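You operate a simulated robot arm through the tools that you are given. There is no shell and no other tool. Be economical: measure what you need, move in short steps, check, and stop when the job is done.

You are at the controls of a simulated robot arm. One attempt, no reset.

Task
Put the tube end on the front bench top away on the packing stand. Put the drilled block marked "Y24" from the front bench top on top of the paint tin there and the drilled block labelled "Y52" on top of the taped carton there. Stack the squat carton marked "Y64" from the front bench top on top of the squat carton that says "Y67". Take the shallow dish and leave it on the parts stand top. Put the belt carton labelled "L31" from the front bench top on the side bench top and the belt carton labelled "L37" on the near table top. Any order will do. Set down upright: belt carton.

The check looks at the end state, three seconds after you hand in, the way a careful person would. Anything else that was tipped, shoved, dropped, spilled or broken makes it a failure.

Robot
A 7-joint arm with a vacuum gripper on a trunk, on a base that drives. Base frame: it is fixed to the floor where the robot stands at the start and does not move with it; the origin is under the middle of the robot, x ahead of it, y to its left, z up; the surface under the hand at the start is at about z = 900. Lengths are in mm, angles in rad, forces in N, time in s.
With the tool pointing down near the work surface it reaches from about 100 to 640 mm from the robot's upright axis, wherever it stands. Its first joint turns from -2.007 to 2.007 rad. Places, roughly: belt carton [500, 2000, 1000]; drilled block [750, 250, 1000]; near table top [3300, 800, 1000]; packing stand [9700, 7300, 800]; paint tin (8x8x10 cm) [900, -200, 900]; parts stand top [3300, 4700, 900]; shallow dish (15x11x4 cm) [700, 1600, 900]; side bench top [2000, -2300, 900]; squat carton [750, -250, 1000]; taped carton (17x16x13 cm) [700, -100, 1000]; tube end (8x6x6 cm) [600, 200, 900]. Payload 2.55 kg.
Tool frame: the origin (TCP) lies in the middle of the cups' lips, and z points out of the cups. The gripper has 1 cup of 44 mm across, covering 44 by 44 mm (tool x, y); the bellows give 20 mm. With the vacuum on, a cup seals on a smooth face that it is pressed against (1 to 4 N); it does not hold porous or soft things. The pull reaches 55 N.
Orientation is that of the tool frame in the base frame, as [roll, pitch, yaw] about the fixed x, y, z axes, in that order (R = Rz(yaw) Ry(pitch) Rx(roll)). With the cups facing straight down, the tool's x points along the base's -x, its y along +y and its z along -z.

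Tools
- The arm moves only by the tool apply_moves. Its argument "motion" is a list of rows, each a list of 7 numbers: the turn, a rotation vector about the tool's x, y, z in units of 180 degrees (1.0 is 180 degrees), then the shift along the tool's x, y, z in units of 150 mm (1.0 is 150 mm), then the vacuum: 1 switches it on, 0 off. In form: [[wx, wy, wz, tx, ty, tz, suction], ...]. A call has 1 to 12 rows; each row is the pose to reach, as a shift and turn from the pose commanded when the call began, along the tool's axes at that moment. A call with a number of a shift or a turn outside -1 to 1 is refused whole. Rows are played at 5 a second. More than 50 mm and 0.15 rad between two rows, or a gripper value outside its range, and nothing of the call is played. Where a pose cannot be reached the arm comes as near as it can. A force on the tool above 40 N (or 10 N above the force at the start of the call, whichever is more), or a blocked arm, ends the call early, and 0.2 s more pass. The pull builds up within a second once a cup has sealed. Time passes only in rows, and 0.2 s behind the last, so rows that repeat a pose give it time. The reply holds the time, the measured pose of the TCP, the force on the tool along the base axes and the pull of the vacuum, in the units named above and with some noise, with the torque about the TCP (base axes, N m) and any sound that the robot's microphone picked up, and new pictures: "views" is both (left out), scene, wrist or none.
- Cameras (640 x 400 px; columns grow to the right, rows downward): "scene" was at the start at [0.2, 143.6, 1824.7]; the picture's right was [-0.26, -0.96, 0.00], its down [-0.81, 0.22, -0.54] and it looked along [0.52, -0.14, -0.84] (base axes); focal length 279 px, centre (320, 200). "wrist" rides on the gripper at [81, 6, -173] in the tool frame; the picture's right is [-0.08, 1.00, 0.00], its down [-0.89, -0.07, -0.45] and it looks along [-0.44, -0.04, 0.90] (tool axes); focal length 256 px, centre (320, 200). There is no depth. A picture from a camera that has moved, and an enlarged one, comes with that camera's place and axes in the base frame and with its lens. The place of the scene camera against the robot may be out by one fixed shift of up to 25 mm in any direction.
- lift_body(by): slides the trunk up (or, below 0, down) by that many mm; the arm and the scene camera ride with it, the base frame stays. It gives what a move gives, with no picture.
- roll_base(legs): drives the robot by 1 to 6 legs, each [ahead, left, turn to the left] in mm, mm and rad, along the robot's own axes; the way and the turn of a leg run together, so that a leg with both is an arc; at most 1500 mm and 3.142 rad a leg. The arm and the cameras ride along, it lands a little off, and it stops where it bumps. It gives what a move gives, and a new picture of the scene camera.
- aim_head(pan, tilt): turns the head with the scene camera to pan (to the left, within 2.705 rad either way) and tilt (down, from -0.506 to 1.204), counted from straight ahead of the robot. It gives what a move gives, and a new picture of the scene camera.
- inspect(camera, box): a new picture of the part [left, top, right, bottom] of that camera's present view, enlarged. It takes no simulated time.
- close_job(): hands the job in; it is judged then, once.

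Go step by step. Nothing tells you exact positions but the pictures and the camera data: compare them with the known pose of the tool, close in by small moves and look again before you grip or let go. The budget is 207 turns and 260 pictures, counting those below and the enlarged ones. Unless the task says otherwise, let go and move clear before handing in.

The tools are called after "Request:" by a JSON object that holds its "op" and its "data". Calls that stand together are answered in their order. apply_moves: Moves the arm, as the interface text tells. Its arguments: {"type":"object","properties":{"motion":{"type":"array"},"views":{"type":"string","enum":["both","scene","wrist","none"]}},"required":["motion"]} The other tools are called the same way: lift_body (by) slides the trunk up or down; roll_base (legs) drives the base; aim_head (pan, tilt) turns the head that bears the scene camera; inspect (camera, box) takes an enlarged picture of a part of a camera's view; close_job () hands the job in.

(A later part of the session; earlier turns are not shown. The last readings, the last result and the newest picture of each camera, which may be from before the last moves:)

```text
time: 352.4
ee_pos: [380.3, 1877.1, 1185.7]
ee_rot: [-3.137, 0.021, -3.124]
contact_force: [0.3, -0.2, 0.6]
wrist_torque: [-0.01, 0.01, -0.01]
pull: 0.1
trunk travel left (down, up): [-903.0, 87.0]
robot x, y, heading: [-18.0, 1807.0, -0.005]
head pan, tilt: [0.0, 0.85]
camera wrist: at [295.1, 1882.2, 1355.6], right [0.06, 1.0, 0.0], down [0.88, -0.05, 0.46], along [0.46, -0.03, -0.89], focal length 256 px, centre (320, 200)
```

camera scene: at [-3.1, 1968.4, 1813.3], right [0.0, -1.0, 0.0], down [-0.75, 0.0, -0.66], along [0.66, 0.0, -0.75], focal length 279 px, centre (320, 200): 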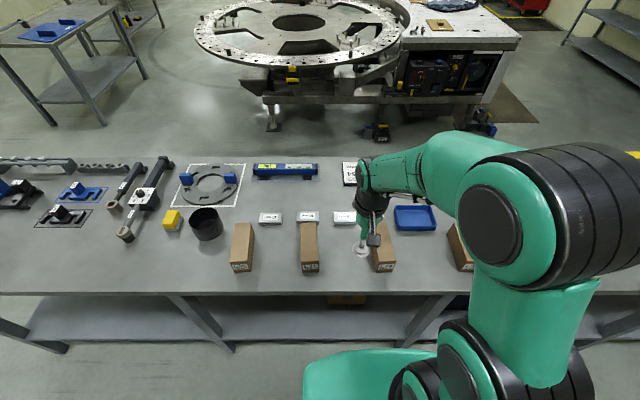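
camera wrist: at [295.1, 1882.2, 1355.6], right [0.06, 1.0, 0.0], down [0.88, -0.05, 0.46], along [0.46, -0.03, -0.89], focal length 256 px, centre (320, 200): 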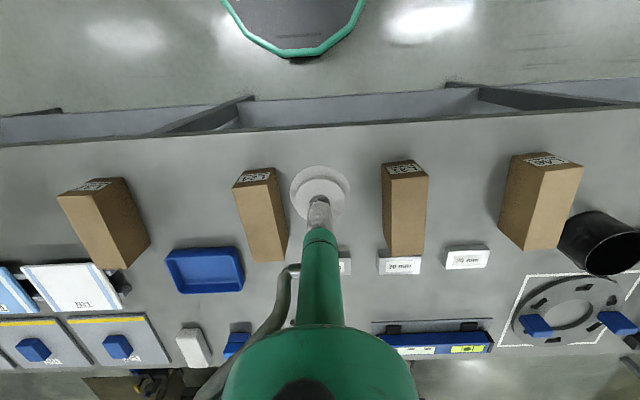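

Request:
{"op": "inspect", "data": {"camera": "wrist", "box": [40, 140, 300, 300]}}

Request:
{"op": "inspect", "data": {"camera": "wrist", "box": [350, 140, 600, 290]}}

Request:
{"op": "inspect", "data": {"camera": "scene", "box": [220, 195, 490, 285]}}

```text
2.46 times, centred on (170, 220) of wrist
camera zoom: at [295.1, 1882.2, 1355.6], right [0.06, 1.0, 0.0], down [0.88, -0.05, 0.46], along [0.46, -0.03, -0.89], focal length 630 px, centre (689, 151)
```

zoom: 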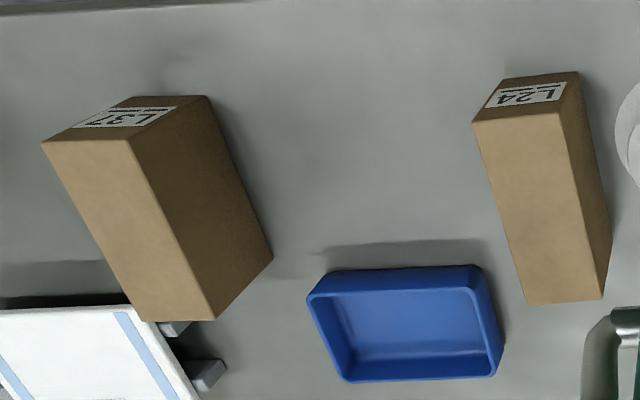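

```text
2.56 times, centred on (475, 215) of wrist
camera zoom: at [295.1, 1882.2, 1355.6], right [0.06, 1.0, 0.0], down [0.88, -0.05, 0.46], along [0.46, -0.03, -0.89], focal length 655 px, centre (-77, 162)
```

zoom: 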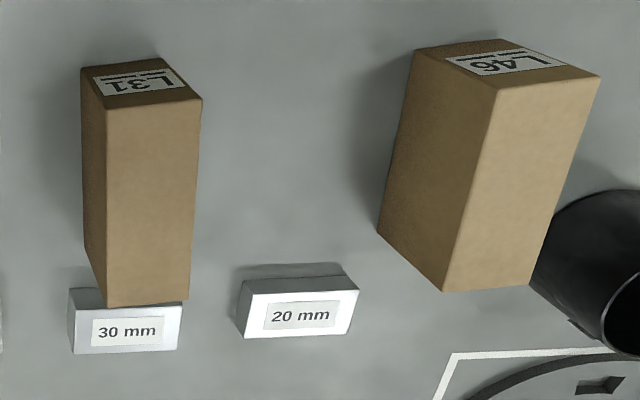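

```text
2.37 times, centred on (355, 240) of scene
camera zoom: at [-3.2, 1968.4, 1813.3], right [0.0, -1.0, 0.0], down [-0.75, 0.0, -0.66], along [0.66, 0.0, -0.75], focal length 660 px, centre (237, 105)
```

zoom: 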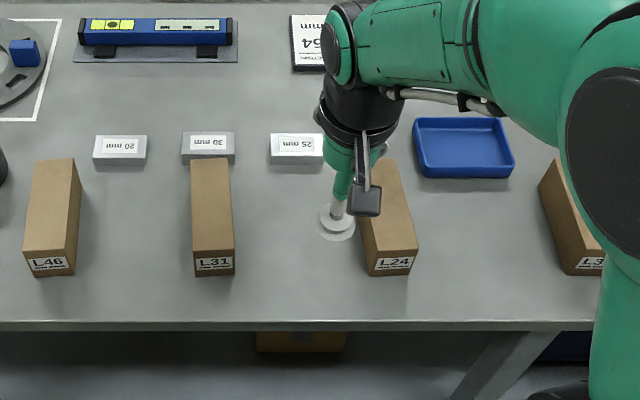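

Found L31 (centre ≈ (533, 2019), top ≈ 983), L37, and the blue dish. I position over L31.

Request:
{"op": "roll_base", "data": {"legs": [[8, 142, 0]]}}

Request:
{"op": "apply_moves", "data": {"motion": [[0, 0, 0, -0.3, 0, 0.1, 0], [0, 0, 0, -0.6, 0, 0.25, 0], [0, 0, 0, -0.9, 0, 0.4, 0], [0, 0, 0, -0.97, 0, 0.7, 0], [0, 0, 0, -0.97, 0, 0.95, 0], [0, 0, 0, -0.97, 0, 0.95, 0]], "views": "wrist"}}

Request:
{"op": "inspect", "data": {"camera": "wrist", "box": [220, 90, 420, 250]}}

```text
time: 353.8
ee_pos: [388.6, 2018.0, 1185.0]
ee_rot: [-3.135, 0.021, -3.125]
contact_force: [0.0, 0.4, -0.2]
wrist_torque: [-0.02, -0.02, -0.02]
pull: 0.0
trunk travel left (down, up): [-903.0, 87.0]
robot x, y, heading: [-3.5, 1948.0, -0.001]
head pan, tilt: [0.0, 0.85]
camera scene: at [5.1, 2109.7, 1813.3], right [0.0, -1.0, 0.0], down [-0.75, 0.0, -0.66], along [0.66, 0.0, -0.75], focal length 279 px, centre (320, 200)
```

scene: 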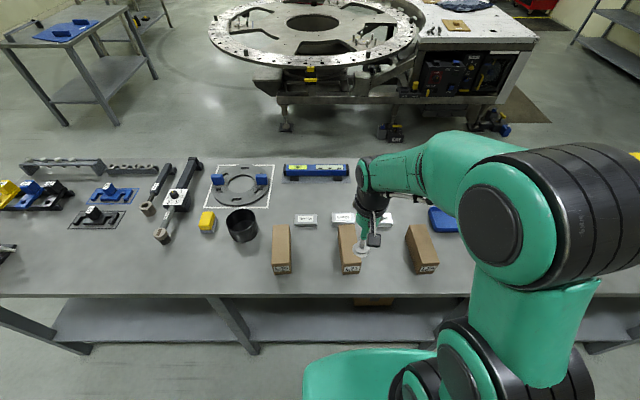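

```text
refused: row 2 steps farther than a row can; nothing moved
```

```text
2.50 times, centred on (320, 170) of wrist
camera zoom: at [303.3, 2023.4, 1355.7], right [0.06, 1.0, 0.0], down [0.88, -0.05, 0.46], along [0.46, -0.03, -0.89], focal length 640 px, centre (320, 275)
```

zoom: 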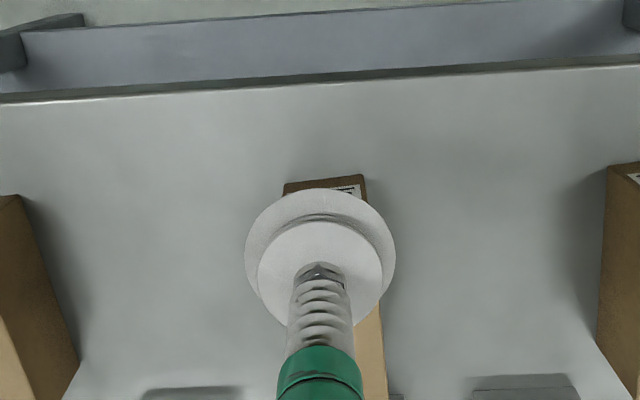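

Request:
{"op": "apply_moves", "data": {"motion": [[0, 0, 0, -0.25, 0, 0.1, 0], [0, 0, 0, -0.5, 0, 0.25, 0], [0, 0, 0, -0.75, 0, 0.4, 0], [0, 0, 0, -0.97, 0, 0.6, 0], [0, 0, 0, -0.97, 0, 0.85, 0], [0, 0, 0, -0.97, 0, 1, 0], [0, 0, 0, -0.97, 0, 1, 0]], "views": "wrist"}}

Request:
{"op": "inspect", "data": {"camera": "wrist", "box": [240, 110, 420, 260]}}

```text
time: 355.4
ee_pos: [536.2, 2021.1, 1038.5]
ee_rot: [-3.136, 0.021, -3.124]
contact_force: [-0.8, 0.1, 0.1]
wrist_torque: [0.02, 0.0, -0.01]
pull: 0.2
trunk travel left (down, up): [-903.0, 87.0]
robot x, y, heading: [-4.0, 1947.1, 0.002]
head pan, tilt: [0.0, 0.85]
camera wrist: at [451.1, 2025.9, 1208.3], right [0.06, 1.0, 0.0], down [0.88, -0.05, 0.46], along [0.46, -0.03, -0.89], focal length 256 px, centre (320, 200)
```

wrist: 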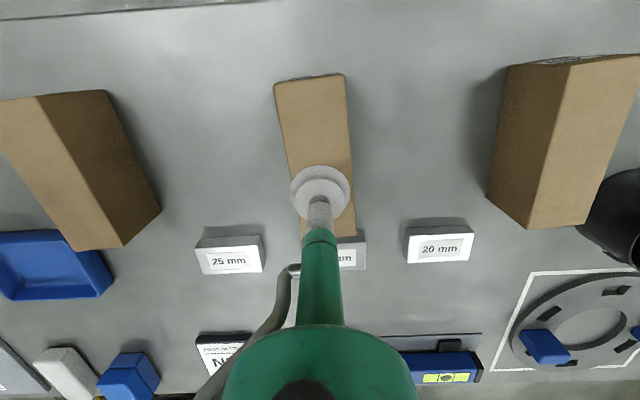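

```text
2.67 times, centred on (330, 185) of wrist
camera zoom: at [451.1, 2025.9, 1208.3], right [0.06, 1.0, 0.0], down [0.88, -0.05, 0.46], along [0.46, -0.03, -0.89], focal length 683 px, centre (293, 240)
```

zoom: 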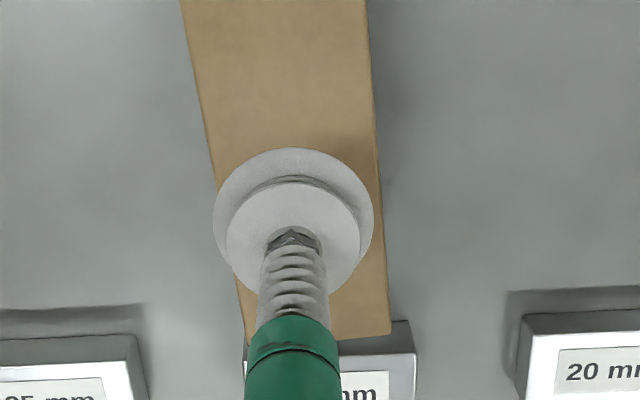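

Well centred. Descend with vacuum.

Request:
{"op": "apply_moves", "data": {"motion": [[0, 0, 0, 0, 0, 0.2, 1], [0, 0, 0, 0, 0, 0.32, 1], [0, 0, 0, 0, 0, 0.34, 1], [0, 0, 0, 0, 0, 0.36, 1], [0, 0, 0, 0, 0, 0.375, 1], [0, 0, 0, 0, 0, 0.375, 1]], "views": "none"}}

```text
time: 356.8
ee_pos: [539.0, 2018.9, 981.4]
ee_rot: [-3.137, 0.019, -3.122]
contact_force: [-1.0, -0.8, 0.1]
wrist_torque: [0.0, 0.03, -0.03]
pull: 54.7
trunk travel left (down, up): [-903.0, 87.0]
robot x, y, heading: [-6.6, 1951.5, -0.0]
head pan, tilt: [0.0, 0.85]
```

Sealed. Raise, tuck, and check.

Request:
{"op": "lift_body", "data": {"by": 85}}

Request:
{"op": "apply_moves", "data": {"motion": [[0, 0, 0, 0, 0, -0.25, 1], [0, 0, 0, 0.1, 0, -0.5, 1], [0, 0, 0, 0.3, 0, -0.75, 1], [0, 0, 0, 0.5, 0, -1, 1], [0, 0, 0, 0.75, 0, -1, 1], [0, 0, 0, 1, 0, -1, 1], [0, 0, 0, 1, 0, -1, 1]], "views": "wrist"}}

Request:
{"op": "roll_base", "data": {"legs": [[0, -1500, 0], [0, -1500, 0], [1400, -60, 0], [855, 0, 0], [0, 0, -1.571]]}}

```text
time: 358.0
ee_pos: [536.6, 2020.4, 1066.8]
ee_rot: [-3.135, 0.019, -3.125]
contact_force: [-0.6, -0.2, -2.9]
wrist_torque: [-0.02, 0.03, 0.01]
pull: 54.8
trunk travel left (down, up): [-988.0, 2.0]
robot x, y, heading: [-7.5, 1947.2, -0.003]
head pan, tilt: [0.0, 0.85]
```

```text
time: 359.6
ee_pos: [386.3, 2017.2, 1214.3]
ee_rot: [-3.138, 0.02, -3.125]
contact_force: [0.1, -0.1, -3.9]
wrist_torque: [-0.02, 0.04, 0.0]
pull: 54.5
trunk travel left (down, up): [-988.0, 2.0]
robot x, y, heading: [-6.4, 1946.7, -0.006]
head pan, tilt: [0.0, 0.85]
camera wrist: at [301.2, 2022.6, 1383.6], right [0.06, 1.0, 0.0], down [0.88, -0.05, 0.46], along [0.46, -0.03, -0.89], focal length 256 px, centre (320, 200)
```

wrist: 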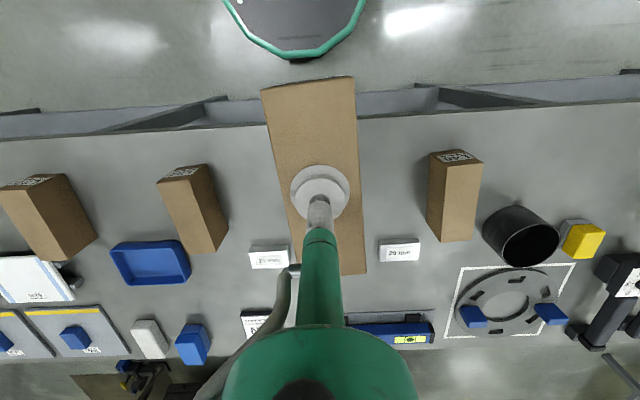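

```text
time: 388.5
ee_pos: [2324.8, -1480.0, 1213.4]
ee_rot: [-3.138, 0.02, 1.595]
contact_force: [0.0, -0.7, -2.9]
wrist_torque: [0.0, 0.02, -0.01]
pull: 54.7
trunk travel left (down, up): [-988.0, 2.0]
robot x, y, heading: [2254.6, -1090.4, -1.564]
head pan, tilt: [0.0, 0.85]
camera scene: at [2422.2, -1119.5, 1898.3], right [-1.0, -0.01, 0.0], down [0.0, 0.75, -0.66], along [0.0, -0.66, -0.75], focal length 279 px, centre (320, 200)
```

scene: 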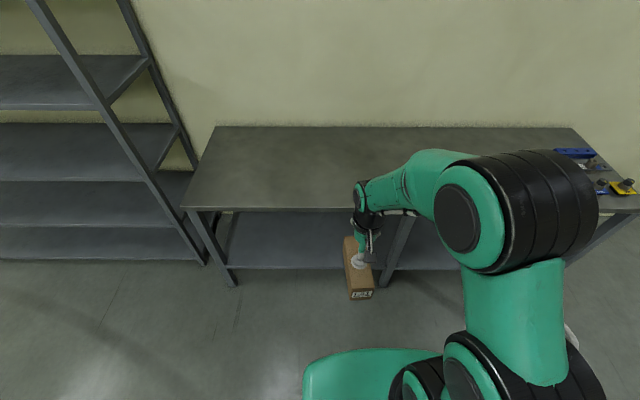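

The bench area ahead at x≈2325 is empty. I move up and extend over it.

Request:
{"op": "roll_base", "data": {"legs": [[470, 0, 0]]}}

Request:
{"op": "apply_moves", "data": {"motion": [[0, 0, 0, -0.25, 0, 0, 1], [0, 0, 0, -0.5, 0, 0, 1], [0, 0, 0, -0.75, 0, 0, 1], [0, 0, 0, -1, 0, 0, 1], [0, 0, 0, -1, 0, 0, 1]], "views": "none"}}

Request:
{"op": "lift_body", "data": {"by": -200}}

Request:
{"op": "apply_moves", "data": {"motion": [[0, 0, 0, 0, 0, 0, 1]], "views": "wrist"}}

```text
time: 391.3
ee_pos: [2325.3, -1949.0, 1213.2]
ee_rot: [-3.136, 0.019, 1.592]
contact_force: [0.3, 0.1, -3.4]
wrist_torque: [0.05, 0.02, 0.01]
pull: 54.5
trunk travel left (down, up): [-988.0, 2.0]
robot x, y, heading: [2254.4, -1558.1, -1.567]
head pan, tilt: [0.0, 0.85]
camera scene: at [2424.1, -1589.8, 1898.3], right [-1.0, 0.0, 0.0], down [0.0, 0.75, -0.66], along [0.0, -0.66, -0.75], focal length 279 px, centre (320, 200)
```

scene: 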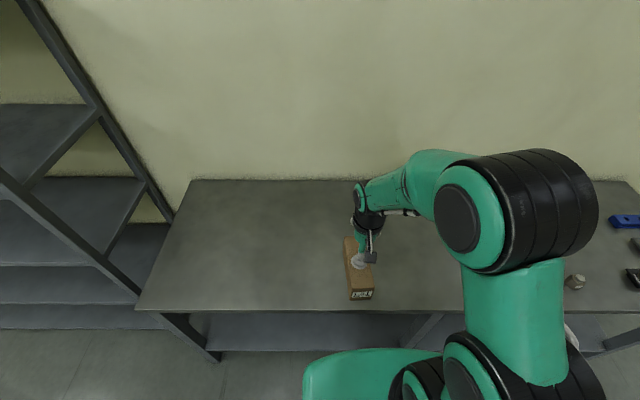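

```text
time: 392.5
ee_pos: [2328.2, -2099.4, 1217.0]
ee_rot: [-3.137, 0.021, 1.593]
contact_force: [-0.1, 0.4, -2.4]
wrist_torque: [-0.01, 0.02, 0.02]
pull: 55.0
trunk travel left (down, up): [-988.0, 2.0]
robot x, y, heading: [2255.5, -1553.8, -1.568]
head pan, tilt: [0.0, 0.85]
```

```text
time: 394.7
ee_pos: [2328.3, -2099.1, 1016.0]
ee_rot: [-3.134, 0.019, 1.592]
contact_force: [0.1, -0.2, -2.1]
wrist_torque: [-0.01, 0.03, -0.03]
pull: 54.9
trunk travel left (down, up): [-788.0, 202.0]
robot x, y, heading: [2253.9, -1558.8, -1.57]
head pan, tilt: [0.0, 0.85]
```

```text
time: 395.1
ee_pos: [2327.8, -2099.6, 1016.7]
ee_rot: [-3.136, 0.018, 1.593]
contact_force: [-0.4, 0.5, -3.8]
wrist_torque: [-0.02, -0.03, 0.0]
pull: 55.1
trunk travel left (down, up): [-788.0, 202.0]
robot x, y, heading: [2254.0, -1558.5, -1.567]
head pan, tilt: [0.0, 0.85]
camera wrist: at [2332.8, -2015.7, 1186.7], right [1.0, -0.06, 0.0], down [-0.05, -0.88, 0.46], along [-0.03, -0.46, -0.89], focal length 256 px, centre (320, 200)
```

wrist: 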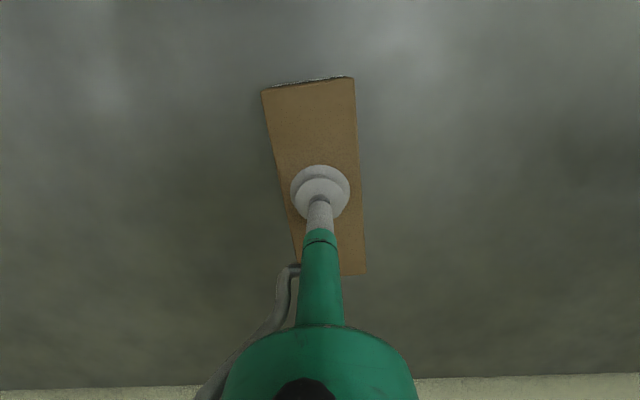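

Empty surface below. Lower to contact.

Request:
{"op": "lift_body", "data": {"by": -29}}

Request:
{"op": "lift_body", "data": {"by": -3}}

Request:
{"op": "lift_body", "data": {"by": -3}}

```text
time: 395.9
ee_pos: [2327.0, -2100.0, 987.0]
ee_rot: [-3.137, 0.019, 1.59]
contact_force: [0.2, 0.1, -3.3]
wrist_torque: [0.05, 0.03, 0.0]
pull: 54.9
trunk travel left (down, up): [-758.0, 232.0]
robot x, y, heading: [2252.0, -1555.9, -1.568]
head pan, tilt: [0.0, 0.85]
```

```text
time: 396.4
ee_pos: [2328.6, -2098.4, 984.3]
ee_rot: [-3.134, 0.019, 1.592]
contact_force: [-0.6, -0.7, -3.5]
wrist_torque: [0.0, -0.02, 0.0]
pull: 55.0
trunk travel left (down, up): [-756.0, 235.0]
robot x, y, heading: [2254.1, -1555.4, -1.567]
head pan, tilt: [0.0, 0.85]
```

```text
time: 396.9
ee_pos: [2328.6, -2100.1, 981.4]
ee_rot: [-3.136, 0.021, 1.592]
contact_force: [-0.4, -0.9, -2.4]
wrist_torque: [0.17, -0.02, 0.03]
pull: 55.1
trunk travel left (down, up): [-752.0, 238.0]
robot x, y, heading: [2253.1, -1553.5, -1.572]
head pan, tilt: [0.0, 0.85]
```

Request:
{"op": "lift_body", "data": {"by": -2}}

Request:
{"op": "lift_body", "data": {"by": -2}}

```text
time: 397.4
ee_pos: [2328.3, -2100.0, 981.0]
ee_rot: [-3.138, 0.022, 1.591]
contact_force: [-0.5, -1.7, 5.4]
wrist_torque: [0.63, -0.09, 0.05]
pull: 55.3
trunk travel left (down, up): [-750.0, 240.0]
robot x, y, heading: [2250.1, -1557.5, -1.568]
head pan, tilt: [0.0, 0.85]
```

```text
time: 397.9
ee_pos: [2328.8, -2101.2, 979.7]
ee_rot: [-3.137, 0.026, 1.592]
contact_force: [-1.1, -3.9, 12.7]
wrist_torque: [0.59, -0.18, 0.02]
pull: 55.2
trunk travel left (down, up): [-748.0, 242.0]
robot x, y, heading: [2257.9, -1556.1, -1.563]
head pan, tilt: [0.0, 0.85]
```

Contact. Release, rise.

Request:
{"op": "apply_moves", "data": {"motion": [[0, 0, 0, 0, 0, 0, 0], [0, 0, 0, 0, 0, 0, 0], [0, 0, 0, 0, 0, 0, 0], [0, 0, 0, 0, 0, 0, 0], [0, 0, 0, 0, 0, -0.1, 0], [0, 0, 0, 0, 0, -0.35, 0], [0, 0, 0, 0, 0, -0.55, 0]], "views": "wrist"}}

Request:
{"op": "lift_body", "data": {"by": 230}}

```text
time: 399.5
ee_pos: [2326.0, -2083.5, 1039.7]
ee_rot: [-3.137, 0.031, 1.593]
contact_force: [0.5, -0.3, 0.9]
wrist_torque: [-0.04, -0.01, 0.0]
pull: 0.0
out of reach, approached as far as the arm can: row 6, 7
trunk travel left (down, up): [-748.0, 242.0]
robot x, y, heading: [2255.5, -1554.0, -1.575]
head pan, tilt: [0.0, 0.85]
camera wrist: at [2330.1, -1999.0, 1208.9], right [1.0, -0.06, 0.0], down [-0.05, -0.88, 0.47], along [-0.03, -0.47, -0.88], focal length 256 px, centre (320, 200)
```

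wrist: 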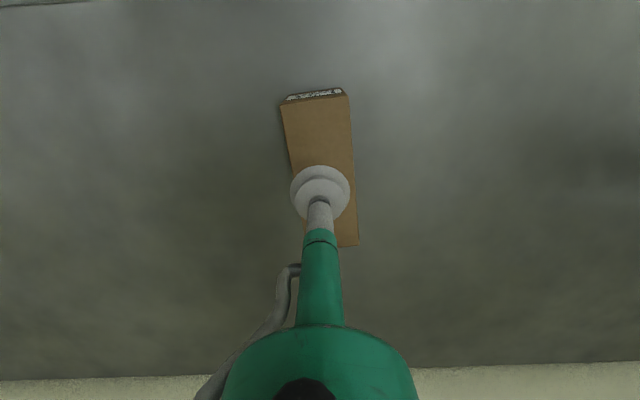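

```text
time: 401.9
ee_pos: [2326.6, -2085.3, 1268.8]
ee_rot: [-3.138, 0.029, 1.592]
contact_force: [0.2, 0.3, -0.3]
wrist_torque: [-0.02, -0.01, -0.04]
pull: 0.1
trunk travel left (down, up): [-978.0, 12.0]
robot x, y, heading: [2250.3, -1556.1, -1.57]
head pan, tilt: [0.0, 0.85]
```

L31 is standing on the side bench. Back to the front bench for L37.

Request:
{"op": "apply_moves", "data": {"motion": [[0, 0, 0, 0.3, 0, 0, 0], [0, 0, 0, 0.6, 0, 0, 0], [0, 0, 0, 0.9, 0, 0.1, 0]], "views": "none"}}

Request:
{"op": "roll_base", "data": {"legs": [[-460, 0, 0], [0, 0, 1.571], [-1500, 0, 0], [-750, 0, 0], [0, 1500, 0], [0, 995, 0]]}}

Request:
{"op": "apply_moves", "data": {"motion": [[0, 0, 0, 0, 0, 0, 0]], "views": "wrist"}}

```text
time: 402.8
ee_pos: [2322.3, -1949.3, 1249.2]
ee_rot: [-3.138, 0.028, 1.592]
contact_force: [-0.1, 0.3, -0.3]
wrist_torque: [-0.01, -0.03, -0.02]
pull: 0.0
trunk travel left (down, up): [-978.0, 12.0]
robot x, y, heading: [2251.7, -1556.6, -1.572]
head pan, tilt: [0.0, 0.85]
```

```text
time: 431.8
ee_pos: [345.7, 1440.7, 1251.2]
ee_rot: [-3.14, 0.027, -3.11]
contact_force: [-0.4, 0.3, 0.2]
wrist_torque: [-0.05, -0.01, 0.0]
pull: 0.1
trunk travel left (down, up): [-978.0, 12.0]
robot x, y, heading: [-45.2, 1367.9, 0.011]
head pan, tilt: [0.0, 0.85]
camera scene: at [-38.0, 1531.1, 1889.3], right [0.01, -1.0, 0.0], down [-0.75, -0.01, -0.66], along [0.66, 0.01, -0.75], focal length 279 px, centre (320, 200)
```

scene: 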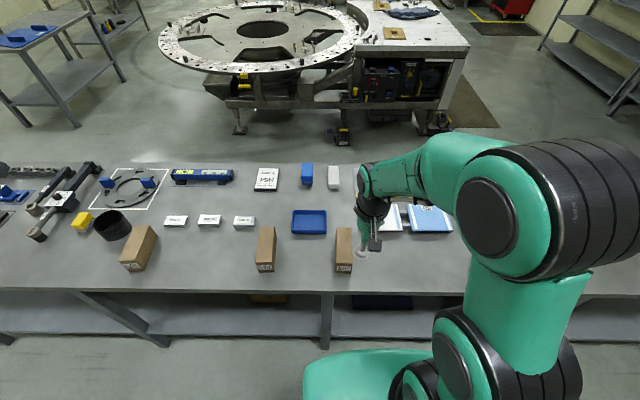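

```text
time: 432.2
ee_pos: [345.7, 1440.7, 1249.5]
ee_rot: [-3.138, 0.027, -3.11]
contact_force: [1.4, -0.1, -0.9]
wrist_torque: [0.0, 0.0, 0.02]
pull: 0.1
trunk travel left (down, up): [-978.0, 12.0]
robot x, y, heading: [-43.0, 1368.6, 0.009]
head pan, tilt: [0.0, 0.85]
camera wrist: at [258.4, 1445.4, 1419.6], right [0.05, 1.0, 0.0], down [0.88, -0.04, 0.47], along [0.47, -0.02, -0.88], focal length 256 px, centre (320, 200)
```

wrist: 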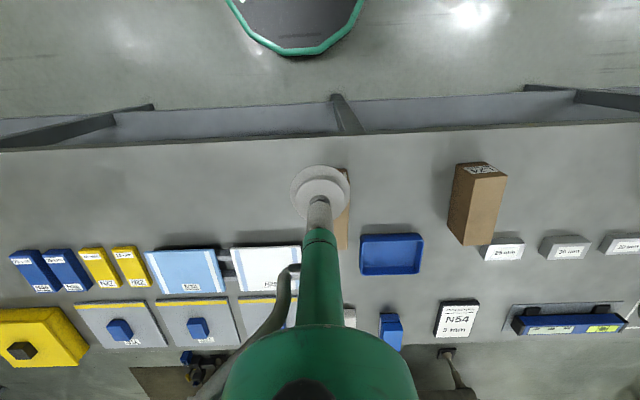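

Request:
{"op": "roll_base", "data": {"legs": [[45, 32, -0.011]]}}

Request:
{"op": "lift_body", "data": {"by": -50}}

Request:
{"op": "apply_moves", "data": {"motion": [[0, 0, 0, -0.25, 0, 0.1, 0], [0, 0, 0, -0.5, 0, 0.25, 0], [0, 0, 0, -0.75, 0, 0.4, 0], [0, 0, 0, -0.93, 0, 0.6, 0], [0, 0, 0, -0.93, 0, 0.85, 0], [0, 0, 0, -0.93, 0, 1, 0], [0, 0, 0, -0.93, 0, 1, 0]], "views": "wrist"}}

Request:
{"op": "inspect", "data": {"camera": "wrist", "box": [230, 70, 430, 250]}}

```text
time: 433.2
ee_pos: [389.2, 1468.0, 1251.7]
ee_rot: [-3.135, 0.029, -3.121]
contact_force: [0.5, 0.4, 0.1]
wrist_torque: [0.02, -0.01, -0.02]
pull: 0.0
trunk travel left (down, up): [-978.0, 12.0]
robot x, y, heading: [-0.5, 1401.8, 0.004]
head pan, tilt: [0.0, 0.85]
camera scene: at [6.8, 1562.0, 1889.4], right [0.0, -1.0, 0.0], down [-0.75, 0.0, -0.66], along [0.66, 0.0, -0.75], focal length 279 px, centre (320, 200)
```

scene: 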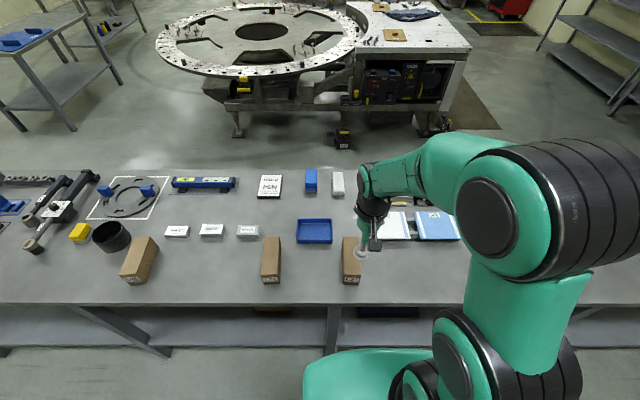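

```text
time: 434.1
ee_pos: [388.8, 1468.8, 1200.1]
ee_rot: [-3.137, 0.03, -3.12]
contact_force: [0.7, -0.2, 0.4]
wrist_torque: [0.02, -0.02, 0.0]
pull: 0.1
trunk travel left (down, up): [-928.0, 62.0]
robot x, y, heading: [-0.4, 1404.1, -0.001]
head pan, tilt: [0.0, 0.85]
```

```text
time: 435.7
ee_pos: [533.3, 1471.4, 1053.3]
ee_rot: [-3.138, 0.028, -3.121]
contact_force: [0.5, 0.0, 0.5]
wrist_torque: [0.02, -0.02, -0.01]
pull: 0.1
trunk travel left (down, up): [-928.0, 62.0]
robot x, y, heading: [-0.2, 1396.4, 0.001]
head pan, tilt: [0.0, 0.85]
camera wrist: at [446.8, 1475.9, 1223.6], right [0.06, 1.0, 0.0], down [0.88, -0.05, 0.47], along [0.47, -0.03, -0.88], focal length 256 px, centre (320, 200)
```

wrist: 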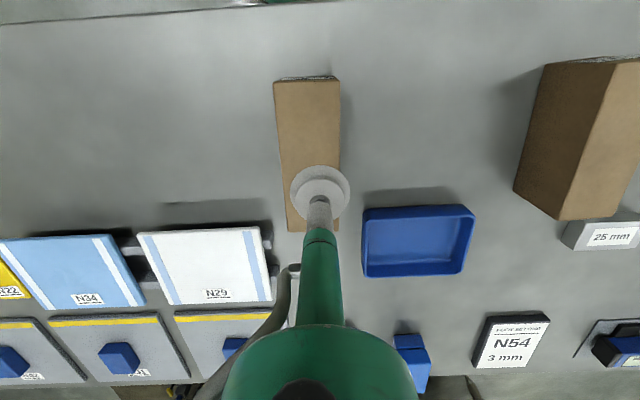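

```text
2.22 times, centred on (330, 160) of wrist
camera zoom: at [446.8, 1475.9, 1223.6], right [0.06, 1.0, 0.0], down [0.88, -0.05, 0.47], along [0.47, -0.03, -0.88], focal length 569 px, centre (298, 289)
```

zoom: 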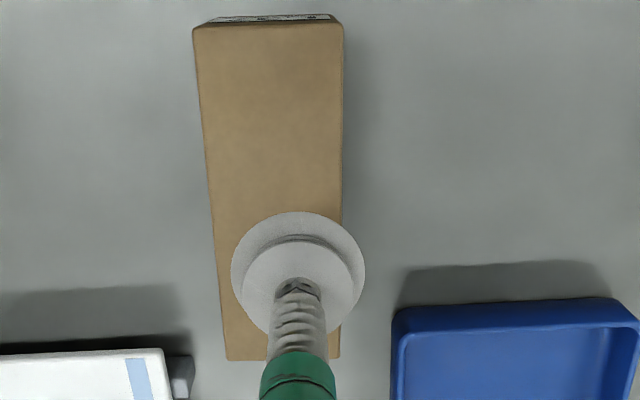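

Centre of L37 ≈ (538, 1460); adjust and descend with vacuum.

Request:
{"op": "apply_moves", "data": {"motion": [[0, 0, 0, -0.03, -0.073, 0.1, 0], [0, 0, 0, -0.03, -0.073, 0.3, 1], [0, 0, 0, -0.03, -0.073, 0.42, 1], [0, 0, 0, -0.03, -0.073, 0.45, 1], [0, 0, 0, -0.03, -0.073, 0.47, 1], [0, 0, 0, -0.03, -0.073, 0.475, 1]], "views": "none"}}

```text
time: 437.1
ee_pos: [540.5, 1459.9, 983.0]
ee_rot: [-3.138, 0.029, -3.12]
contact_force: [0.1, -0.6, 0.3]
wrist_torque: [0.04, 0.01, 0.01]
pull: 54.7
trunk travel left (down, up): [-928.0, 62.0]
robot x, y, heading: [-5.3, 1399.1, 0.004]
head pan, tilt: [0.0, 0.85]
```

Sealed. Lift, tuck, and drive round to the south side of the near (white) table.

Request:
{"op": "lift_body", "data": {"by": 62}}

Request:
{"op": "apply_moves", "data": {"motion": [[0, 0, 0, 0, 0, -0.25, 1], [0, 0, 0, 0.1, 0, -0.5, 1], [0, 0, 0, 0.3, 0, -0.75, 1], [0, 0, 0, 0.5, 0, -1, 1], [0, 0, 0, 0.75, 0, -1, 1], [0, 0, 0, 1, 0, -1, 1], [0, 0, 0, 1, 0, -1, 1]], "views": "none"}}

Request:
{"op": "roll_base", "data": {"legs": [[0, -1500, 0], [0, -1000, 0], [1475, 0, 0], [1475, 0, 0], [0, 0, 1.571], [600, 0, 0]]}}

Request:
{"op": "apply_moves", "data": {"motion": [[0, 0, 0, 0, 0, 0, 1]], "views": "wrist"}}

```text
time: 438.1
ee_pos: [540.4, 1461.3, 1044.5]
ee_rot: [-3.137, 0.029, -3.12]
contact_force: [0.0, 0.0, -3.7]
wrist_torque: [0.0, 0.03, 0.0]
pull: 55.2
trunk travel left (down, up): [-990.0, 0.0]
robot x, y, heading: [-3.1, 1400.9, 0.002]
head pan, tilt: [0.0, 0.85]
```

```text
time: 439.7
ee_pos: [387.6, 1458.8, 1189.3]
ee_rot: [-3.137, 0.027, -3.122]
contact_force: [0.4, -0.4, -3.3]
wrist_torque: [-0.01, 0.04, 0.04]
pull: 54.9
trunk travel left (down, up): [-990.0, 0.0]
robot x, y, heading: [-1.3, 1401.3, 0.001]
head pan, tilt: [0.0, 0.85]
```

```text
time: 472.5
ee_pos: [2863.8, -87.3, 1191.8]
ee_rot: [-3.137, 0.028, -1.546]
contact_force: [-0.6, 0.9, -3.6]
wrist_torque: [-0.03, -0.03, -0.02]
pull: 54.5
trunk travel left (down, up): [-990.0, 0.0]
robot x, y, heading: [2925.0, -471.2, 1.58]
head pan, tilt: [0.0, 0.85]
camera scene: at [2725.9, -481.2, 1900.4], right [1.0, 0.01, 0.01], down [0.01, -0.75, -0.66], along [0.0, 0.66, -0.75], focal length 279 px, centre (320, 200)
```

scene: 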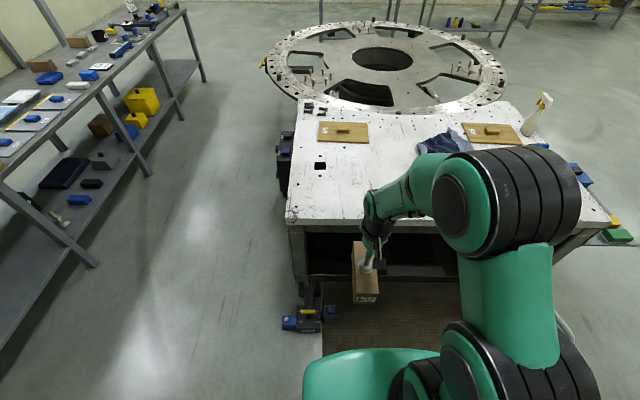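

```text
time: 472.9
ee_pos: [2872.0, -85.2, 1190.7]
ee_rot: [3.138, 0.026, -1.548]
contact_force: [0.4, 0.8, -3.3]
wrist_torque: [0.01, -0.01, 0.03]
pull: 54.7
trunk travel left (down, up): [-990.0, 0.0]
robot x, y, heading: [2924.9, -473.0, 1.579]
head pan, tilt: [0.0, 0.85]
camera wrist: at [2866.8, -169.5, 1360.0], right [-1.0, 0.05, 0.0], down [0.05, 0.88, 0.47], along [0.02, 0.47, -0.88], focal length 256 px, centre (320, 200)
```

wrist: 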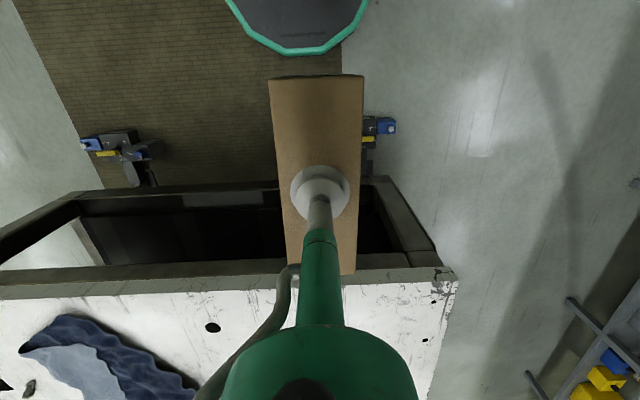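

The table's south edge is at y≈207. I go ahead 275 and extend, landing at about (2870, 340).

Request:
{"op": "roll_base", "data": {"legs": [[275, 0, -0.008]]}}

Request:
{"op": "apply_moves", "data": {"motion": [[0, 0, 0, -0.25, 0, 0, 1], [0, 0, 0, -0.5, 0, 0, 1], [0, 0, 0, -0.75, 0, 0, 1], [0, 0, 0, -1, 0, 0, 1], [0, 0, 0, -1, 0, 0, 1]], "views": "both"}}

```text
time: 474.8
ee_pos: [2873.6, 192.9, 1190.3]
ee_rot: [3.139, 0.025, -1.554]
contact_force: [0.5, -0.5, -3.8]
wrist_torque: [0.01, -0.02, 0.03]
pull: 54.6
trunk travel left (down, up): [-990.0, 0.0]
robot x, y, heading: [2923.7, -200.5, 1.569]
head pan, tilt: [0.0, 0.85]
camera scene: at [2724.8, -189.6, 1901.3], right [1.0, 0.0, 0.01], down [0.0, -0.75, -0.66], along [0.01, 0.66, -0.75], focal length 279 px, centre (320, 200)
```

scene: 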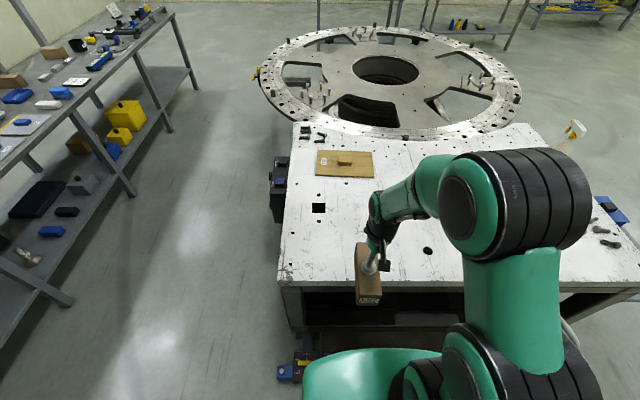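

```text
time: 476.0
ee_pos: [2880.7, 338.7, 1194.5]
ee_rot: [3.134, 0.027, -1.554]
contact_force: [-0.1, 0.0, -2.9]
wrist_torque: [0.01, -0.01, -0.01]
pull: 54.7
trunk travel left (down, up): [-990.0, 0.0]
robot x, y, heading: [2925.7, -198.3, 1.57]
head pan, tilt: [0.0, 0.85]
camera scene: at [2724.9, -189.3, 1901.3], right [1.0, 0.0, 0.01], down [0.0, -0.75, -0.66], along [0.01, 0.66, -0.75], focal length 279 px, centre (320, 200)
camera wrist: at [2875.8, 253.3, 1364.4], right [-1.0, 0.06, 0.01], down [0.06, 0.88, 0.47], along [0.02, 0.47, -0.88], focal length 256 px, centre (320, 200)
```

scene: 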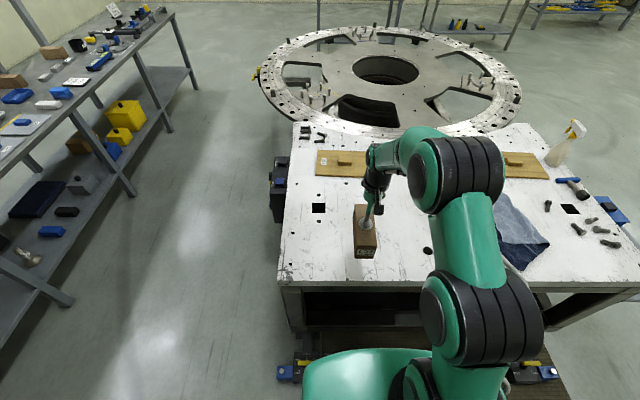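
wrist: 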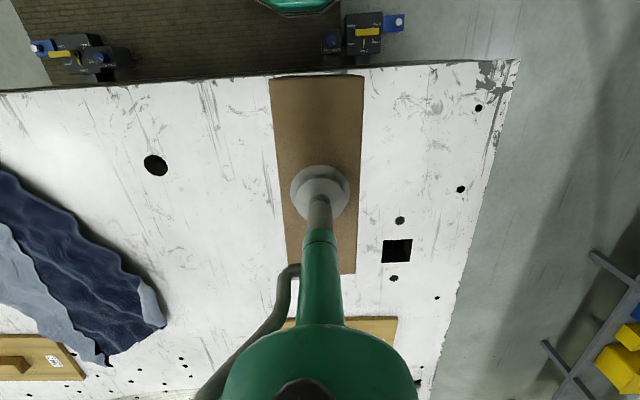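

Request:
{"op": "lift_body", "data": {"by": -85}}

Request:
{"op": "apply_moves", "data": {"motion": [[0, 0, 0, 0, 0, 0, 1]], "views": "both"}}

Request:
{"op": "inspect", "data": {"camera": "scene", "box": [270, 180, 470, 310]}}

```text
time: 477.2
ee_pos: [2881.0, 339.9, 1109.1]
ee_rot: [3.133, 0.027, -1.553]
contact_force: [0.1, 0.3, -3.7]
wrist_torque: [-0.01, 0.01, 0.01]
pull: 54.7
trunk travel left (down, up): [-905.0, 85.0]
robot x, y, heading: [2925.7, -200.6, 1.572]
head pan, tilt: [0.0, 0.85]
```

```text
time: 477.6
ee_pos: [2879.6, 340.2, 1108.5]
ee_rot: [3.132, 0.028, -1.552]
contact_force: [0.7, -0.7, -2.8]
wrist_torque: [0.0, -0.01, -0.02]
pull: 55.0
trunk travel left (down, up): [-905.0, 85.0]
robot x, y, heading: [2921.6, -202.5, 1.57]
head pan, tilt: [0.0, 0.85]
camera scene: at [2725.6, -188.2, 1816.3], right [1.0, 0.0, 0.01], down [0.0, -0.75, -0.66], along [0.01, 0.66, -0.75], focal length 279 px, centre (320, 200)
camera wrist: at [2875.8, 254.1, 1279.0], right [-1.0, 0.06, 0.01], down [0.06, 0.88, 0.47], along [0.02, 0.47, -0.88], focal length 256 px, centre (320, 200)
```

scene: 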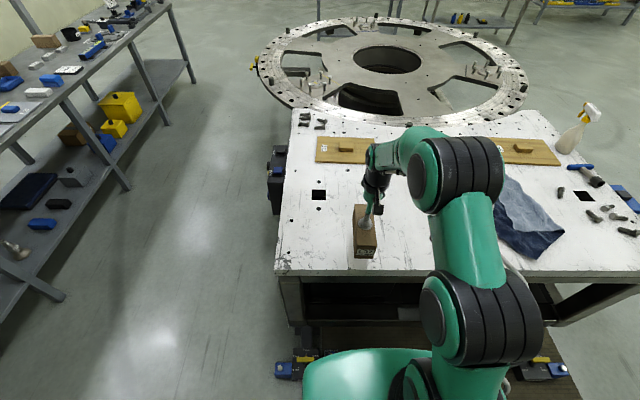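
wrist: 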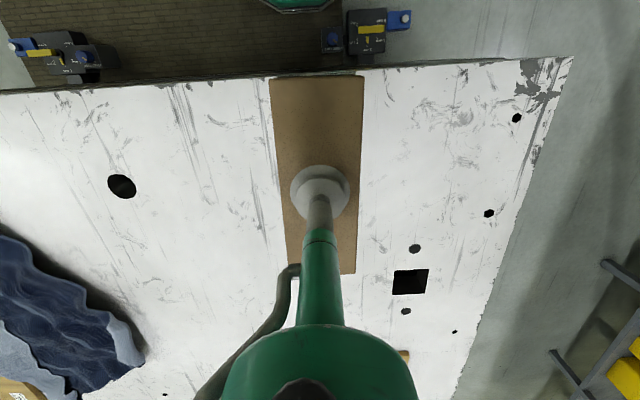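

```text
3.08 times, centred on (370, 245) of scene
camera zoom: at [2725.6, -188.2, 1816.3], right [1.0, 0.0, 0.01], down [0.0, -0.75, -0.66], along [0.01, 0.66, -0.75], focal length 857 px, centre (166, 62)
```

zoom: 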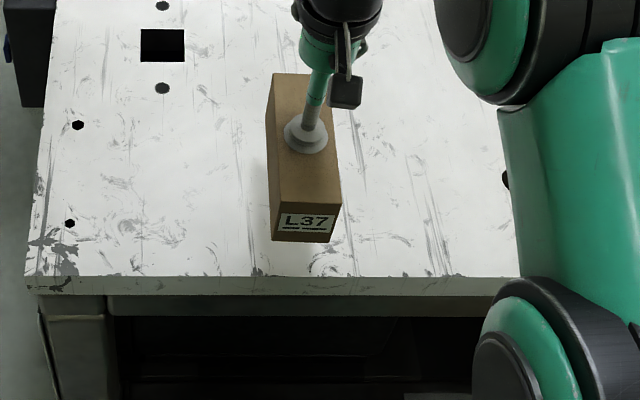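

The table edge looks to be at y≈258, so the carton would overhang little margin; I move 70 mm further in.

Request:
{"op": "roll_base", "data": {"legs": [[75, 0, 0]]}}

Request:
{"op": "lift_body", "data": {"by": -20}}

Request:
{"op": "inspect", "data": {"camera": "wrist", "box": [160, 0, 480, 200]}}

```text
time: 478.8
ee_pos: [2896.7, 395.0, 1110.0]
ee_rot: [3.116, 0.031, -1.552]
contact_force: [0.2, 0.0, -2.0]
wrist_torque: [-0.02, 0.04, 0.01]
pull: 54.8
trunk travel left (down, up): [-905.0, 85.0]
robot x, y, heading: [2924.6, -139.5, 1.575]
head pan, tilt: [0.0, 0.85]
stopped in leg 1: the robot was blocked; the commanded pose is now the measured one
camera scene: at [2728.7, -125.0, 1816.2], right [1.0, 0.0, 0.01], down [0.01, -0.76, -0.66], along [0.0, 0.66, -0.76], focal length 279 px, centre (320, 200)
```

scene: 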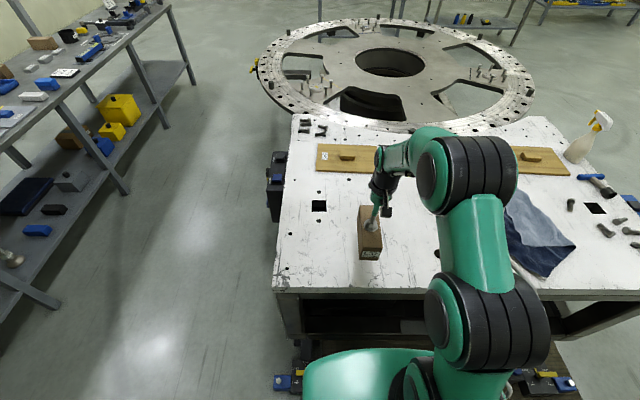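

```text
time: 479.4
ee_pos: [2895.2, 392.5, 1092.6]
ee_rot: [3.118, 0.037, -1.551]
contact_force: [-1.0, -0.6, -2.5]
wrist_torque: [-0.02, 0.03, -0.01]
pull: 55.2
trunk travel left (down, up): [-885.0, 105.0]
robot x, y, heading: [2926.2, -138.5, 1.574]
head pan, tilt: [0.0, 0.85]
```

```text
2.00 times, centred on (320, 100) of wrist
camera zoom: at [2893.3, 305.3, 1261.2], right [-1.0, 0.06, 0.03], down [0.06, 0.88, 0.48], along [0.0, 0.48, -0.88], focal length 512 px, centre (320, 400)
```

zoom: 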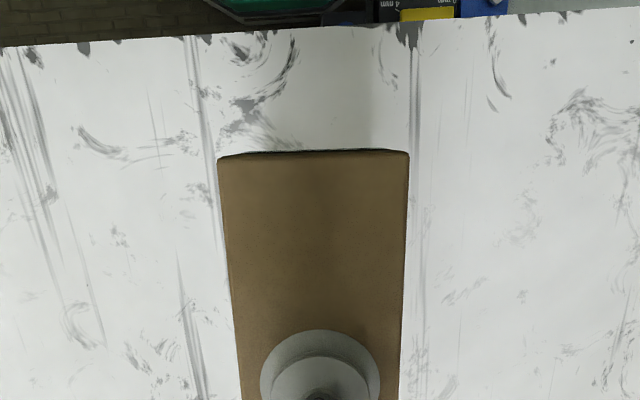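

The base touched something at y≈−139; I ease back 15 mm, re-level the tool, and check again.

Request:
{"op": "roll_base", "data": {"legs": [[-18, 0, 0]]}}

Request:
{"op": "apply_moves", "data": {"motion": [[0, 0, 0, 0, 0, 0, 1], [0.0075, 0.0116, 0, 0, 0, 0, 1], [0.0075, 0.0116, 0, 0, 0, 0, 1]], "views": "wrist"}}

Request:
{"op": "inspect", "data": {"camera": "scene", "box": [240, 220, 440, 400]}}

```text
time: 480.2
ee_pos: [2895.1, 377.3, 1090.8]
ee_rot: [3.119, 0.034, -1.549]
contact_force: [-0.2, 0.3, -3.9]
wrist_torque: [0.02, -0.01, 0.0]
pull: 54.8
trunk travel left (down, up): [-885.0, 105.0]
robot x, y, heading: [2926.4, -159.4, 1.571]
head pan, tilt: [0.0, 0.85]
camera scene: at [2727.8, -143.4, 1796.2], right [1.0, 0.0, 0.01], down [0.01, -0.76, -0.66], along [0.0, 0.66, -0.76], focal length 279 px, centre (320, 200)
```

scene: 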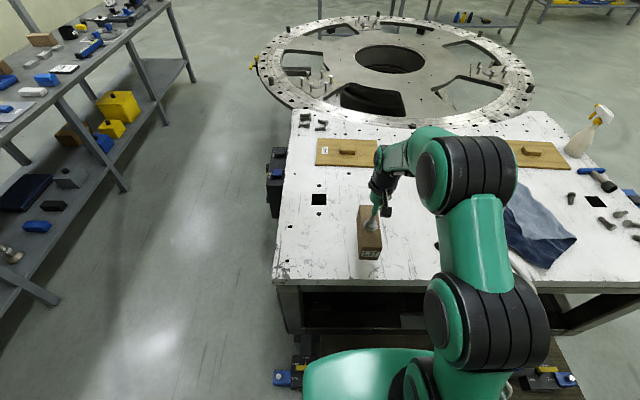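

```text
time: 481.0
ee_pos: [2903.3, 372.3, 1091.4]
ee_rot: [3.136, 0.002, -1.55]
contact_force: [-0.6, -0.1, -2.9]
wrist_torque: [-0.01, -0.01, -0.01]
pull: 55.2
trunk travel left (down, up): [-885.0, 105.0]
robot x, y, heading: [2927.6, -159.1, 1.575]
head pan, tilt: [0.0, 0.85]
camera wrist: at [2898.3, 290.9, 1264.4], right [-1.0, 0.06, 0.01], down [0.05, 0.89, 0.45], along [0.02, 0.45, -0.89], focal length 256 px, centre (320, 200)
```

wrist: 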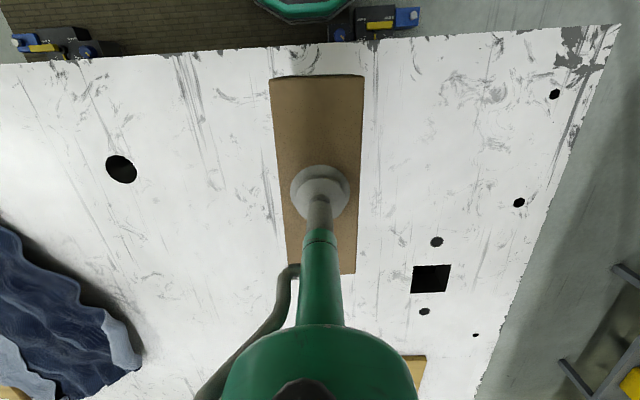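

```text
2.22 times, centred on (340, 310) of scene
camera zoom: at [2728.4, -146.3, 1796.3], right [1.0, 0.0, 0.01], down [0.01, -0.75, -0.66], along [0.0, 0.66, -0.75], focal length 619 px, centre (276, -44)
```

zoom: 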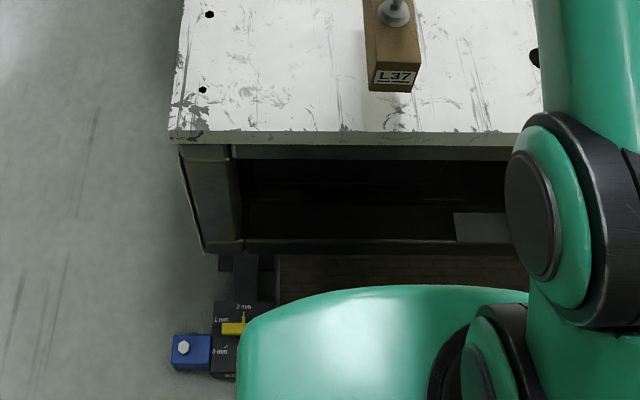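

Extend 30 mm more, then lower.

Request:
{"op": "apply_moves", "data": {"motion": [[0, 0, 0, -0.1, 0, -0.03, 1], [0, 0, 0, -0.2, 0, -0.03, 1], [0, 0, 0, -0.2, 0, 0, 1], [0, 0, 0, -0.2, 0, 0, 1]], "views": "none"}}

Request:
{"op": "lift_body", "data": {"by": -5}}

Request:
{"op": "lift_body", "data": {"by": -3}}

Request:
{"op": "lift_body", "data": {"by": -2}}

```text
time: 482.0
ee_pos: [2902.0, 403.8, 1091.4]
ee_rot: [3.137, 0.002, -1.55]
contact_force: [0.0, 0.1, -3.3]
wrist_torque: [-0.03, -0.01, 0.04]
pull: 55.0
trunk travel left (down, up): [-885.0, 105.0]
robot x, y, heading: [2925.3, -156.1, 1.573]
head pan, tilt: [0.0, 0.85]
```

```text
time: 482.5
ee_pos: [2901.3, 403.3, 1088.2]
ee_rot: [3.136, 0.002, -1.549]
contact_force: [-0.1, 0.9, -2.6]
wrist_torque: [-0.02, -0.03, -0.01]
pull: 54.8
trunk travel left (down, up): [-880.0, 110.0]
robot x, y, heading: [2923.4, -156.1, 1.575]
head pan, tilt: [0.0, 0.85]
```

```text
time: 483.1
ee_pos: [2902.4, 403.7, 1084.2]
ee_rot: [3.135, 0.002, -1.549]
contact_force: [1.0, -0.4, -3.8]
wrist_torque: [-0.01, -0.02, 0.03]
pull: 55.3
trunk travel left (down, up): [-877.0, 113.0]
robot x, y, heading: [2928.6, -161.7, 1.574]
head pan, tilt: [0.0, 0.85]
```

```text
time: 483.6
ee_pos: [2901.8, 402.0, 1082.6]
ee_rot: [3.137, 0.001, -1.549]
contact_force: [-0.7, -0.2, -3.1]
wrist_torque: [-0.03, -0.02, 0.01]
pull: 54.7
trunk travel left (down, up): [-875.0, 115.0]
robot x, y, heading: [2923.5, -155.0, 1.575]
head pan, tilt: [0.0, 0.85]
```

Request:
{"op": "lift_body", "data": {"by": -2}}

Request:
{"op": "lift_body", "data": {"by": -2}}

Request:
{"op": "lift_body", "data": {"by": -2}}

Request:
{"op": "lift_body", "data": {"by": -2}}

```text
time: 484.1
ee_pos: [2901.9, 403.3, 1080.0]
ee_rot: [3.135, 0.002, -1.55]
contact_force: [0.7, 0.1, -3.1]
wrist_torque: [-0.01, 0.03, 0.05]
pull: 54.7
trunk travel left (down, up): [-873.0, 117.0]
robot x, y, heading: [2925.0, -157.7, 1.572]
head pan, tilt: [0.0, 0.85]
```

```text
time: 484.6
ee_pos: [2901.8, 403.8, 1078.6]
ee_rot: [3.137, 0.001, -1.549]
contact_force: [1.0, 0.8, -2.8]
wrist_torque: [-0.01, 0.01, 0.03]
pull: 55.0
trunk travel left (down, up): [-871.0, 119.0]
robot x, y, heading: [2929.4, -155.7, 1.578]
head pan, tilt: [0.0, 0.85]
```

```text
time: 485.1
ee_pos: [2901.7, 403.0, 1076.0]
ee_rot: [3.137, 0.001, -1.55]
contact_force: [0.1, 0.0, -3.6]
wrist_torque: [0.0, -0.01, -0.02]
pull: 54.7
trunk travel left (down, up): [-869.0, 121.0]
robot x, y, heading: [2925.6, -155.2, 1.578]
head pan, tilt: [0.0, 0.85]
```

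```text
time: 485.7
ee_pos: [2902.7, 402.6, 1073.7]
ee_rot: [3.135, 0.001, -1.549]
contact_force: [0.1, 0.8, -3.0]
wrist_torque: [0.0, 0.01, -0.02]
pull: 54.8
trunk travel left (down, up): [-867.0, 123.0]
robot x, y, heading: [2925.3, -158.4, 1.574]
head pan, tilt: [0.0, 0.85]
```

The table is lower than guessed; I gauge the remaining gap.

Request:
{"op": "inspect", "data": {"camera": "scene", "box": [320, 190, 420, 290]}}

Request:
{"op": "inspect", "data": {"camera": "wrist", "box": [240, 50, 420, 170]}}

```text
4.00 times, centred on (370, 240) of scene
camera zoom: at [2728.0, -146.0, 1778.2], right [1.0, 0.0, 0.01], down [0.01, -0.75, -0.66], along [0.0, 0.66, -0.75], focal length 1114 px, centre (120, 40)
```

zoom: 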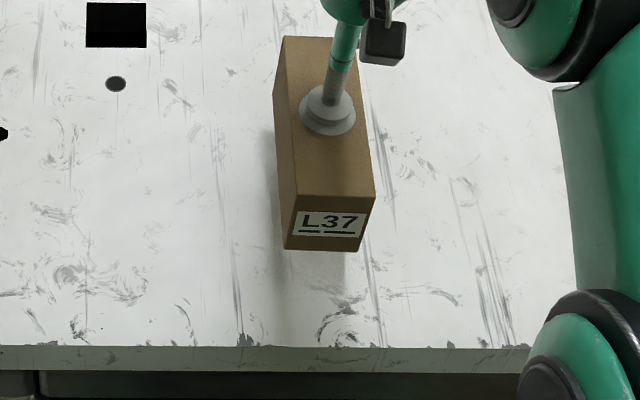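

```text
3.33 times, centred on (330, 110) of wrist
camera zoom: at [2897.6, 321.7, 1246.1], right [-1.0, 0.06, 0.01], down [0.05, 0.89, 0.45], along [0.02, 0.45, -0.89], focal length 853 px, centre (287, 500)
```

zoom: 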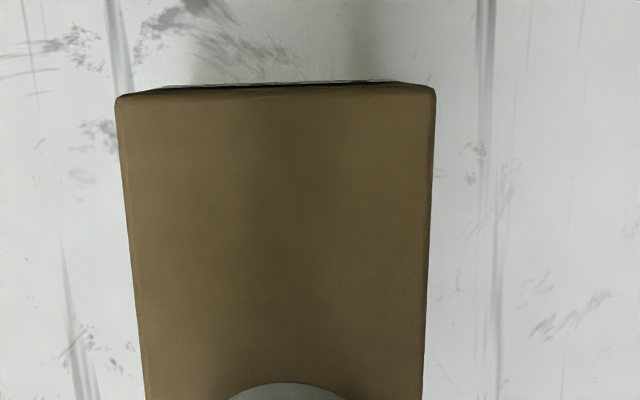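

Triangulation puts the table top near z≈955–965, so ~30 mm to go.

Request:
{"op": "lift_body", "data": {"by": -20}}

Request:
{"op": "lift_body", "data": {"by": -4}}

Request:
{"op": "lift_body", "data": {"by": -4}}

Request:
{"op": "inspect", "data": {"camera": "scene", "box": [320, 190, 420, 290]}}

```text
time: 486.3
ee_pos: [2901.3, 404.0, 1053.9]
ee_rot: [3.135, 0.004, -1.551]
contact_force: [-0.1, -0.4, -2.5]
wrist_torque: [-0.02, -0.03, 0.0]
pull: 55.0
trunk travel left (down, up): [-847.0, 143.0]
robot x, y, heading: [2926.9, -159.7, 1.575]
head pan, tilt: [0.0, 0.85]
```

```text
time: 486.9
ee_pos: [2902.4, 402.7, 1050.2]
ee_rot: [3.137, 0.006, -1.549]
contact_force: [0.1, 0.4, -2.8]
wrist_torque: [0.01, 0.01, 0.03]
pull: 54.9
trunk travel left (down, up): [-843.0, 147.0]
robot x, y, heading: [2928.3, -153.8, 1.57]
head pan, tilt: [0.0, 0.85]
```

```text
time: 487.4
ee_pos: [2901.9, 403.5, 1046.3]
ee_rot: [3.136, 0.001, -1.55]
contact_force: [0.2, -0.3, -3.6]
wrist_torque: [0.01, 0.04, 0.0]
pull: 54.8
trunk travel left (down, up): [-839.0, 151.0]
robot x, y, heading: [2926.8, -155.3, 1.574]
head pan, tilt: [0.0, 0.85]
```

```text
4.00 times, centred on (370, 240) of scene
camera zoom: at [2728.2, -146.1, 1750.2], right [1.0, 0.0, 0.01], down [0.01, -0.75, -0.66], along [0.0, 0.66, -0.75], focal length 1114 px, centre (120, 40)
```

zoom: 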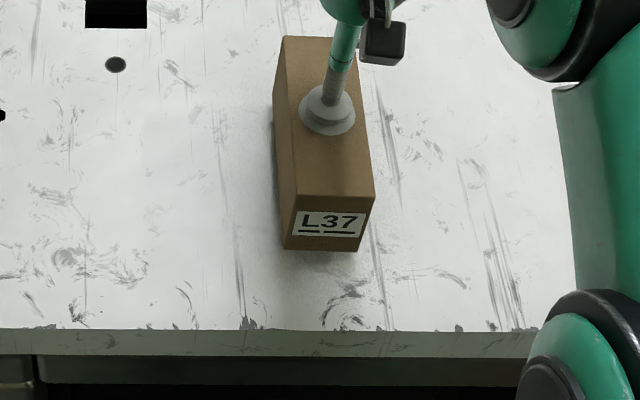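

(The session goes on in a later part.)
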